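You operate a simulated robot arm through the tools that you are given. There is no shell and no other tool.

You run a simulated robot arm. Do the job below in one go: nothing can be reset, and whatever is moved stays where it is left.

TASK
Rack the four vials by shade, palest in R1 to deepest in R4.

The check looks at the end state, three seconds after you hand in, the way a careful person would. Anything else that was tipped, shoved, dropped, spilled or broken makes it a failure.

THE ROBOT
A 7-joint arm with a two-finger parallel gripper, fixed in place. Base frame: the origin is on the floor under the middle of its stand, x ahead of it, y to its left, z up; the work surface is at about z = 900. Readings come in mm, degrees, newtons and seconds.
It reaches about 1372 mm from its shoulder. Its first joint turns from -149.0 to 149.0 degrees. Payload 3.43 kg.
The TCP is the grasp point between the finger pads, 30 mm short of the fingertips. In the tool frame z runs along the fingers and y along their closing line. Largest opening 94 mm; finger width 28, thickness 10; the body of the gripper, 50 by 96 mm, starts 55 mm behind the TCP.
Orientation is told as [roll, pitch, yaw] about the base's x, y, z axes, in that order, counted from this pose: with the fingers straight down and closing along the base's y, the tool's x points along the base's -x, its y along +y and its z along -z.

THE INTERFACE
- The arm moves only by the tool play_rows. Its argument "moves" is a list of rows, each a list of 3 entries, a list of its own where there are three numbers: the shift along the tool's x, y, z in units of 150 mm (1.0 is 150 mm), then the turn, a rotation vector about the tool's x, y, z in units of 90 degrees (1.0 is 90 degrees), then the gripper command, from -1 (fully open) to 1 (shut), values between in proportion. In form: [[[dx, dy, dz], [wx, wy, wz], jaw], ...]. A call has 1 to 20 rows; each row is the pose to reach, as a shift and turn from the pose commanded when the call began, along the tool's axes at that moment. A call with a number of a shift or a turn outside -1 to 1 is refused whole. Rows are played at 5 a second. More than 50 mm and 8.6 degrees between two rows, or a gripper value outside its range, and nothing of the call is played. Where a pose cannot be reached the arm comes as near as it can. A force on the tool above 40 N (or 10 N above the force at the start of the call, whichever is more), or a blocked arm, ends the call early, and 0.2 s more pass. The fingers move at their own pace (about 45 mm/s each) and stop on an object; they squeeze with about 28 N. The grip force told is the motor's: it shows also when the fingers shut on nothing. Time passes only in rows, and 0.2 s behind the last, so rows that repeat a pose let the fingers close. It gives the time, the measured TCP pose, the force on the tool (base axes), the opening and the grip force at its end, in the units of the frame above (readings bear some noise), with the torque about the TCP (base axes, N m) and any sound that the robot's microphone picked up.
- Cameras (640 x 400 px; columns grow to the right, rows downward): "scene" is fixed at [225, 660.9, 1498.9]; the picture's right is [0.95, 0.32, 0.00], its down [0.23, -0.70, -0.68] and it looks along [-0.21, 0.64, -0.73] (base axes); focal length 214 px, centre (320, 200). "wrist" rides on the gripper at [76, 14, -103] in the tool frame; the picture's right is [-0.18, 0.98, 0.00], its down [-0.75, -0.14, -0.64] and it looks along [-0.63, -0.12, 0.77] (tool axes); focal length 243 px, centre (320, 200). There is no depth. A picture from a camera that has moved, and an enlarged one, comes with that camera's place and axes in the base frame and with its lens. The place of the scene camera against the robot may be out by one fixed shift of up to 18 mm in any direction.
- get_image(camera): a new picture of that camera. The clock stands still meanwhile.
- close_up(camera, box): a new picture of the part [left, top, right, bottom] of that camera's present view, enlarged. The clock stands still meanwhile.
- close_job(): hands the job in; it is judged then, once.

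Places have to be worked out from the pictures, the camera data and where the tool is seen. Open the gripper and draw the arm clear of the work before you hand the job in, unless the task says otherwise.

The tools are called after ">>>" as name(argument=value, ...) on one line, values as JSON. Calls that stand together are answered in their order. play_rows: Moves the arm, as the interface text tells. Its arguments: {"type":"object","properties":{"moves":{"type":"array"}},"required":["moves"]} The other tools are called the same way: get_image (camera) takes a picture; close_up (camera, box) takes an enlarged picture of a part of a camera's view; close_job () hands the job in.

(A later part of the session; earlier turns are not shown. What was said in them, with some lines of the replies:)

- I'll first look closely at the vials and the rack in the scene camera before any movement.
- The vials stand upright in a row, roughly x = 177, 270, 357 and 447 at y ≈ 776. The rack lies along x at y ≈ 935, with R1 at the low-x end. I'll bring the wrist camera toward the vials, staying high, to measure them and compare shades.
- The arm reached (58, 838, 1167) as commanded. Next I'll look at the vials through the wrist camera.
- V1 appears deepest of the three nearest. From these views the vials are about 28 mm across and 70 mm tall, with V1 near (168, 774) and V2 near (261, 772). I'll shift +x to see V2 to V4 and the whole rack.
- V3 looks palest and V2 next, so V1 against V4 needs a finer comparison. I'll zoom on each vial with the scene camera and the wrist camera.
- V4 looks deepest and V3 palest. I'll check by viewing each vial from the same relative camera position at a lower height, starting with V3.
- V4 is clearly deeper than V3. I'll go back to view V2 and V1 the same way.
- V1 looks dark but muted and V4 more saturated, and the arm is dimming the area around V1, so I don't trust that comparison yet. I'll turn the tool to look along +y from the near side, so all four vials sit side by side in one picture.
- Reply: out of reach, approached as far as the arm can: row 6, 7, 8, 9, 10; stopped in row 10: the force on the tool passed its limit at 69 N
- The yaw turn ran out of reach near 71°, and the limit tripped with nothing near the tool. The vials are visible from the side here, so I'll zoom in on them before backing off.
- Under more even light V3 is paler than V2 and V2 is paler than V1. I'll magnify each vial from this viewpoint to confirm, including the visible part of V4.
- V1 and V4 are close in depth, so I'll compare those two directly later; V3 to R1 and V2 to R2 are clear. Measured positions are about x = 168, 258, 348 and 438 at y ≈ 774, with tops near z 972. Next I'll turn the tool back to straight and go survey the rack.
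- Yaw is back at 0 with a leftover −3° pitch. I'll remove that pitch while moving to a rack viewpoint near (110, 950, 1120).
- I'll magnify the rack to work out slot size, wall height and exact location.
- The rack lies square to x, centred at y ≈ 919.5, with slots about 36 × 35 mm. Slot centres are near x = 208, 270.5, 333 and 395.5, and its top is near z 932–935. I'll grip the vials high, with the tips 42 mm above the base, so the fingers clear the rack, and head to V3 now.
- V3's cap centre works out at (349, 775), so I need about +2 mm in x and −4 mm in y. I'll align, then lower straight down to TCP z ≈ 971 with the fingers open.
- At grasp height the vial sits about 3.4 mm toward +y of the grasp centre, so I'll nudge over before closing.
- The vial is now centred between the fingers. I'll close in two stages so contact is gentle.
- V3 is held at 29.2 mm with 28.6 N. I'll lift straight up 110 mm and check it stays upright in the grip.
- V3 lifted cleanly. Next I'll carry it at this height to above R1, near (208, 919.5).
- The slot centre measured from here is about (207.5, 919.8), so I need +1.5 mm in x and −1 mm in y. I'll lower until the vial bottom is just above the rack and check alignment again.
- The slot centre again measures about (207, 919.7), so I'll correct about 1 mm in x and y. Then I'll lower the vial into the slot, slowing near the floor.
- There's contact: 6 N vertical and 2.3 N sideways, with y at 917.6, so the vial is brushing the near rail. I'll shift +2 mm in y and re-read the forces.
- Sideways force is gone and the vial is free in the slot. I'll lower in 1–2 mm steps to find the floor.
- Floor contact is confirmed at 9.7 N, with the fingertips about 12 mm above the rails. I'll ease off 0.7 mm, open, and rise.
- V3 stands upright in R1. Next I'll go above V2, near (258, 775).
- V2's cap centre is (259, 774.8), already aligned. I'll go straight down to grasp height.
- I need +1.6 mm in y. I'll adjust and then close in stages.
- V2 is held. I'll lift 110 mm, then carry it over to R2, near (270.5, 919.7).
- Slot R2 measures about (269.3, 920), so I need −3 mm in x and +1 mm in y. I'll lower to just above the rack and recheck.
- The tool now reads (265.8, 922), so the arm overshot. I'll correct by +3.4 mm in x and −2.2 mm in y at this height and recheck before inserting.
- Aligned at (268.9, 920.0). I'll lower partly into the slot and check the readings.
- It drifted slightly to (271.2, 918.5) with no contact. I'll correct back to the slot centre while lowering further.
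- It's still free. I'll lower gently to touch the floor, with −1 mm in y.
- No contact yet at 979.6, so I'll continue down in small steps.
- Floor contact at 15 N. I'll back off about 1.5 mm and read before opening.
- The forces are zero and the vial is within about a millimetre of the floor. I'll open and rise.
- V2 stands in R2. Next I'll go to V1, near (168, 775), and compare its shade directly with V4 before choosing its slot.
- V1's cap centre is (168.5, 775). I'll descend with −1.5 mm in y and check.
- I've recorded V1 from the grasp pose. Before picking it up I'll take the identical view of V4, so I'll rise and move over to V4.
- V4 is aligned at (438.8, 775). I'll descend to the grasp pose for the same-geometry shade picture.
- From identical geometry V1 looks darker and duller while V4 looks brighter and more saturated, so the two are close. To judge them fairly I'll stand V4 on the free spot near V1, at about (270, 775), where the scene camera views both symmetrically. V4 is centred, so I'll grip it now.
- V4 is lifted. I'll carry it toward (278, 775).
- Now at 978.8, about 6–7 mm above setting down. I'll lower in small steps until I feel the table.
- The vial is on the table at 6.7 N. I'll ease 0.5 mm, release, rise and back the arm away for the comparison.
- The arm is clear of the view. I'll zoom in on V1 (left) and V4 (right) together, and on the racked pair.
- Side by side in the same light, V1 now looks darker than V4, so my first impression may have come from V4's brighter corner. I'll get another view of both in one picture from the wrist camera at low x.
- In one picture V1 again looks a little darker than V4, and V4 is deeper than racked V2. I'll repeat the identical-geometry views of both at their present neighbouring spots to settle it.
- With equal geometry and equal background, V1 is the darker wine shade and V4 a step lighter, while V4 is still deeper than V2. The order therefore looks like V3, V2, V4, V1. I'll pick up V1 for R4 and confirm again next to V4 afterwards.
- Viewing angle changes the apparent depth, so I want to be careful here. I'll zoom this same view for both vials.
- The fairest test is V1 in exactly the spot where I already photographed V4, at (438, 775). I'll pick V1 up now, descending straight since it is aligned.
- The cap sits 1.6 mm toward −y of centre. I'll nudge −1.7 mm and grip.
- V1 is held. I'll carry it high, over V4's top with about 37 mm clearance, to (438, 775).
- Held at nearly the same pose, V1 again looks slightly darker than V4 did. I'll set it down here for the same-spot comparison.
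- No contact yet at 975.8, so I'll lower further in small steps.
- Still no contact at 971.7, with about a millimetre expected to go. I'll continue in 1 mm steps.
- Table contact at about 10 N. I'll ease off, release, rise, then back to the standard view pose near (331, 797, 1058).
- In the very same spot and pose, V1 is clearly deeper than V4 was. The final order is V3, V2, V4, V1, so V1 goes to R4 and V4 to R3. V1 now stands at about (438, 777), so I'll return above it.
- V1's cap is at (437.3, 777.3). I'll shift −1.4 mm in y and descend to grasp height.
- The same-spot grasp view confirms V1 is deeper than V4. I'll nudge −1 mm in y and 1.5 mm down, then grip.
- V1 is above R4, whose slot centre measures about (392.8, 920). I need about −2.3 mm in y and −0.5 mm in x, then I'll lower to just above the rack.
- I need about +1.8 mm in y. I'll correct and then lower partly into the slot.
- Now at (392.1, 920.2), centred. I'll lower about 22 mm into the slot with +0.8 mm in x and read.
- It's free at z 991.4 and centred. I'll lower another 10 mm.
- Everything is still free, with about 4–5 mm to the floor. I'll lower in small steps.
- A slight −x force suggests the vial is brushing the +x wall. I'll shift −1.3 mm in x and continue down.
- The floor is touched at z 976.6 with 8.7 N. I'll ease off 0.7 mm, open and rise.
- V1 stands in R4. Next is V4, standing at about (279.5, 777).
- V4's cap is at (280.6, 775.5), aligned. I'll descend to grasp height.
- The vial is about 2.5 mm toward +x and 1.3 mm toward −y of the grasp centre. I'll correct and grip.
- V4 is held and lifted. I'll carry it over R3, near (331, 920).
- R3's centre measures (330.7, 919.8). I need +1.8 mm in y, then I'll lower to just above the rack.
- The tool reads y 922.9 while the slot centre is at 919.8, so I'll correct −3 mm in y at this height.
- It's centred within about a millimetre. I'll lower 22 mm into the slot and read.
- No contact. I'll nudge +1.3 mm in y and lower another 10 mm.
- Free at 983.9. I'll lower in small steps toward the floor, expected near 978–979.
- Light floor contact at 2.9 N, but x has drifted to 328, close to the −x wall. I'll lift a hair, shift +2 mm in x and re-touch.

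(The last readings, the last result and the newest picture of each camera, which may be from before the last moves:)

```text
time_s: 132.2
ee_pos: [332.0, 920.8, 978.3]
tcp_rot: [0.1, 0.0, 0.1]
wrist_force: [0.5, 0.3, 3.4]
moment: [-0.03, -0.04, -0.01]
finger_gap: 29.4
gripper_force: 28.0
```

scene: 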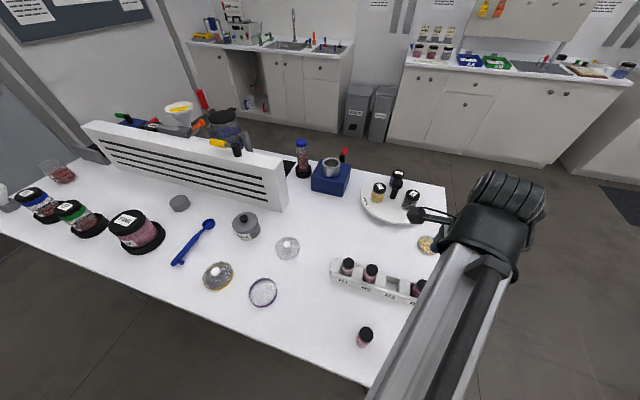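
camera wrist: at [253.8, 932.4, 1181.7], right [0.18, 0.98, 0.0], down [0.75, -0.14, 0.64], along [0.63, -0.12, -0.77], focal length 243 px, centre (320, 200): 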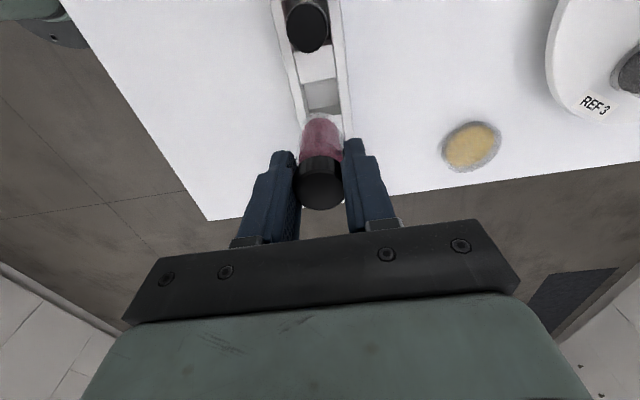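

Now centred at (332, 920.8) with light floor contact at 3.4 N. I'll open and rise.

>>> play_rows(moves=[[[0, 0, 0], [0, 0, 0], 1], [[0, 0, 0], [0, 0, 0], 0.35], [[0, 0, 0], [0, 0, 0], 0.2], [[0, 0, 0], [0, 0, 0], 0.0], [[0, 0, 0], [0, 0, 0], -0.3], [[0, 0, 0], [0, 0, 0], -0.3], [[0, 0, -0.1], [0, 0, 0], -0.3], [[0, 0, -0.25], [0, 0, 0], -0.3], [[0, 0, -0.4], [0, 0, 0], -0.5], [[0, 0, -0.6], [0, 0, 0], -1], [[0, 0, -0.8], [0, 0, 0], -1], [[0, 0, -1.0], [0, 0, 0], -1], [[0, 0, -1.0], [0, 0, 0], -1]])

>>> get_image(camera="wrist")

>>> get_image(camera="scene")

```text
time_s: 135.0
ee_pos: [332.4, 919.4, 1128.3]
tcp_rot: [0.1, 0.0, 0.0]
wrist_force: [0.0, 0.7, 0.1]
moment: [0.0, 0.01, 0.0]
finger_gap: 93.8
gripper_force: 0.0
```

```text
taken
camera wrist: at [255.4, 932.8, 1229.9], right [0.18, 0.98, 0.0], down [0.75, -0.14, 0.64], along [0.63, -0.12, -0.77], focal length 243 px, centre (320, 200)
```

wrist: 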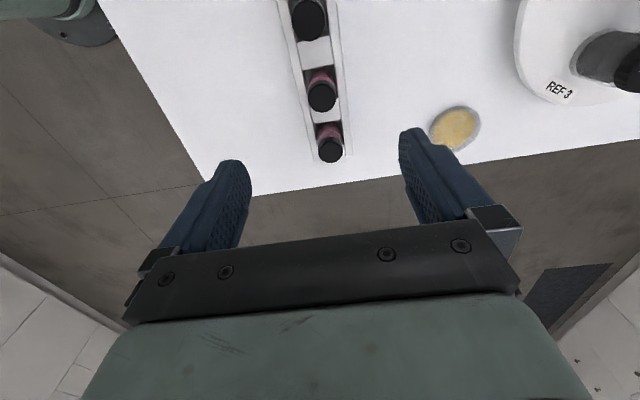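

```text
taken
```

scene: 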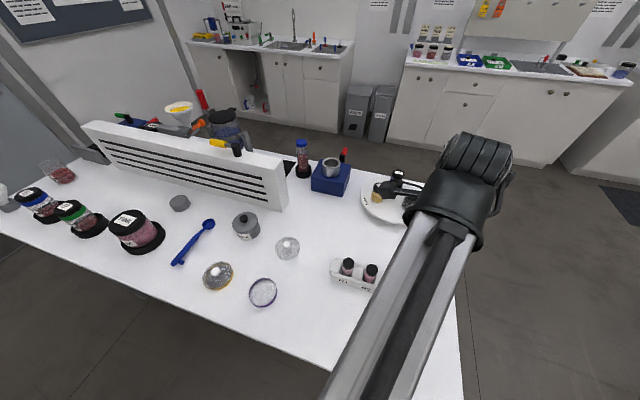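

All four are racked. I'll raise the arm and move it back toward its start pose, clear of the work, for a final inspection.

>>> play_rows(moves=[[[0, 0, -0.25], [0, 0, 0], -1], [[0, 0, -0.5], [0, 0, 0], -1], [[0, 0, -0.75], [0, 0, 0], -1], [[0.1, 0.05, -0.93], [0, 0, 0], -1], [[0.35, 0.1, -0.93], [0, 0, 0], -1], [[0.6, 0.15, -0.93], [0, 0, 0], -1], [[0.85, 0.2, -0.93], [0, 0, 0], -1], [[1.0, 0.23, -0.93], [0, 0, 0], -1], [[1.0, 0.23, -0.93], [0, 0, 0], -1]])

>>> play_rows(moves=[[[0.25, 0.05, 0], [0, 0, 0], -1], [[0.5, 0.1, 0], [0, 0, 0], -1], [[0.75, 0.15, 0], [0, 0, 0], -1], [[1.0, 0.2, 0], [0, 0, 0], -1], [[1.0, 0.2, 0], [0, 0, 0], -1]])

>>> get_image(camera="scene")

>>> close_up(camera="scene", box=[325, 250, 445, 315])

>>> close_up(camera="wrist", box=[240, 110, 400, 240])

```text
time_s: 137.0
ee_pos: [182.4, 955.2, 1265.6]
tcp_rot: [0.6, -0.1, 0.1]
wrist_force: [-0.3, 0.0, -0.1]
moment: [0.0, -0.02, -0.01]
finger_gap: 94.0
gripper_force: 0.0
```

```text
time_s: 138.2
ee_pos: [31.2, 984.0, 1265.3]
tcp_rot: [0.1, 0.0, 0.1]
wrist_force: [-0.3, 0.7, -0.1]
moment: [0.01, 0.01, 0.0]
finger_gap: 94.0
gripper_force: 0.1
```

```text
taken
```

scene: 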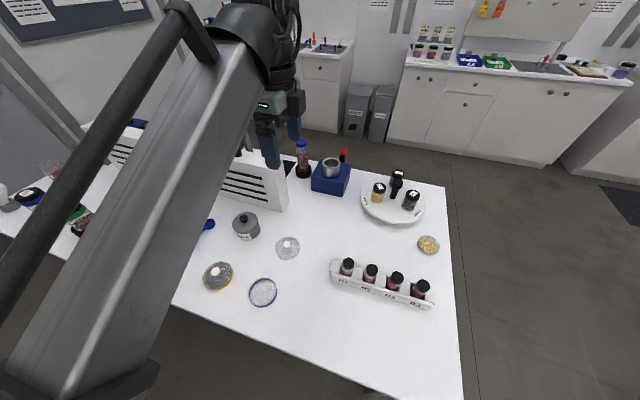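

```text
5.33 times, centred on (385, 282) of scene
camera zoom: at [225.0, 660.9, 1498.9], right [0.95, 0.32, 0.0], down [0.23, -0.7, -0.68], along [-0.21, 0.64, -0.73], focal length 1144 px, centre (-27, -240)
```

zoom: 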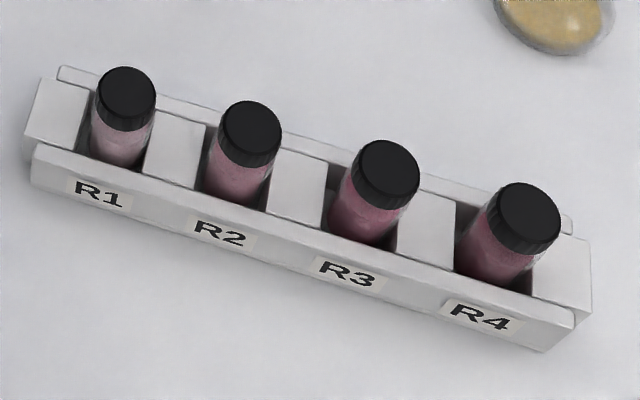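

```text
3.08 times, centred on (320, 175) of wrist
camera zoom: at [-44.2, 998.4, 1366.6], right [0.18, 0.98, 0.0], down [0.75, -0.14, 0.64], along [0.63, -0.12, -0.77], focal length 746 px, centre (320, 277)
```

zoom: 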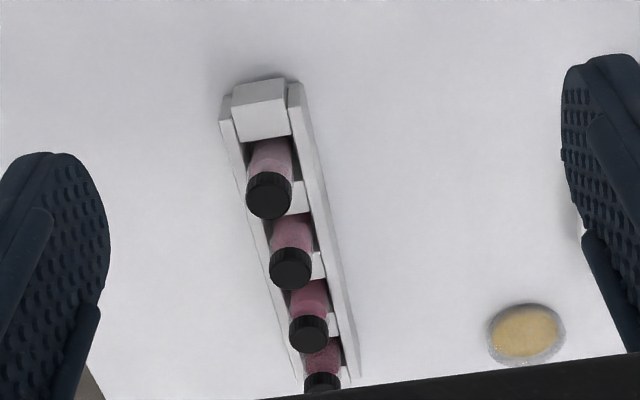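

The rack shows a steady pale-to-deep progression. I'll take one last magnified check of R2 to R4 and that every vial is seated upright.

>>> close_up(camera="scene", box=[380, 265, 440, 310])

>>> close_up(camera="scene", box=[330, 255, 390, 300])

>>> close_up(camera="scene", box=[190, 130, 460, 320])

```text
8.89 times, centred on (410, 288) of scene
camera zoom: at [225.0, 660.9, 1498.9], right [0.95, 0.32, 0.0], down [0.23, -0.7, -0.68], along [-0.21, 0.64, -0.73], focal length 1906 px, centre (-480, -578)
```

zoom: 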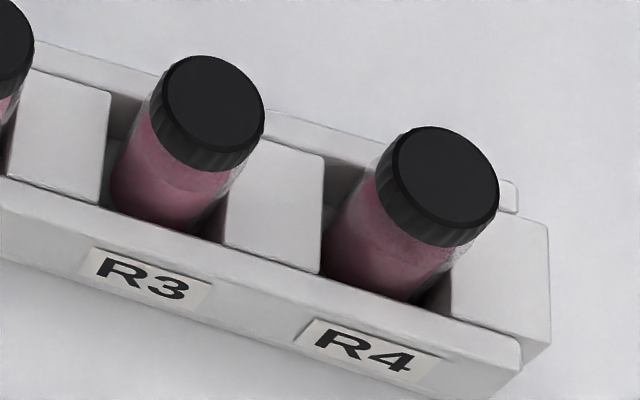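

```text
8.89 times, centred on (360, 278) of scene
camera zoom: at [225.0, 660.9, 1498.9], right [0.95, 0.32, 0.0], down [0.23, -0.7, -0.68], along [-0.21, 0.64, -0.73], focal length 1906 px, centre (-36, -489)
```

zoom: 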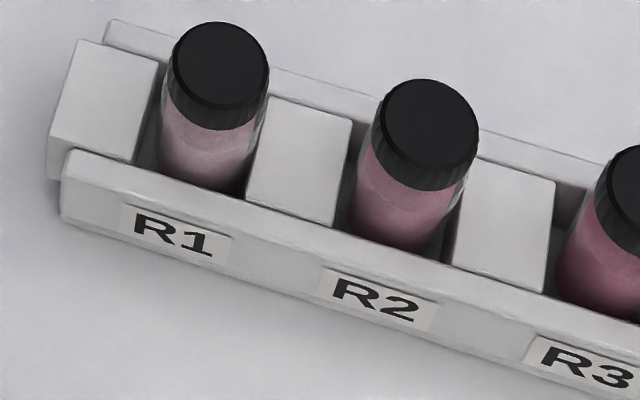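

```text
2.11 times, centred on (325, 225) of scene
camera zoom: at [225.0, 660.9, 1498.9], right [0.95, 0.32, 0.0], down [0.23, -0.7, -0.68], along [-0.21, 0.64, -0.73], focal length 452 px, centre (310, 147)
```

zoom: 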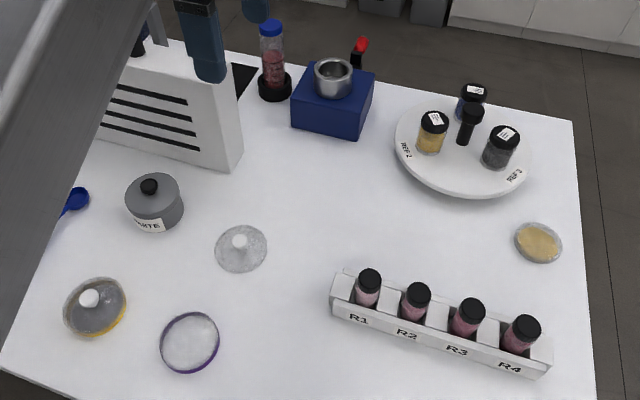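

All four vials are seated upright and deepen from R1 to R4. The rack and the other items look undisturbed, the gripper is open and the arm is clear, so I'm handing in.

>>> close_job()

```text
The job is handed in.
```

The four vials are in the rack by shade, palest in R1 to deepest in R4, and the job is handed in. The result of the check wasn't shown to me.

- **Order:** counting the vials from the left as first seen from the scene camera, the third is in R1, the second in R2, the fourth in R3 and the first in R4.
- **R3 and R4:** these two are close in shade. I settled them by photographing both in exactly the same spot and pose, where the one now in R4 was clearly deeper.
- **End state:** in the last pictures all four vials stand upright in their slots, and the rack and everything else on the table look undisturbed. The gripper is open and the arm is drawn back near its starting position.
- **Force stop:** early on, the arm stopped on a 69 N force reading while I was turning the wrist near its reach limit. Nothing was close to the tool then, and the pictures showed nothing moved.
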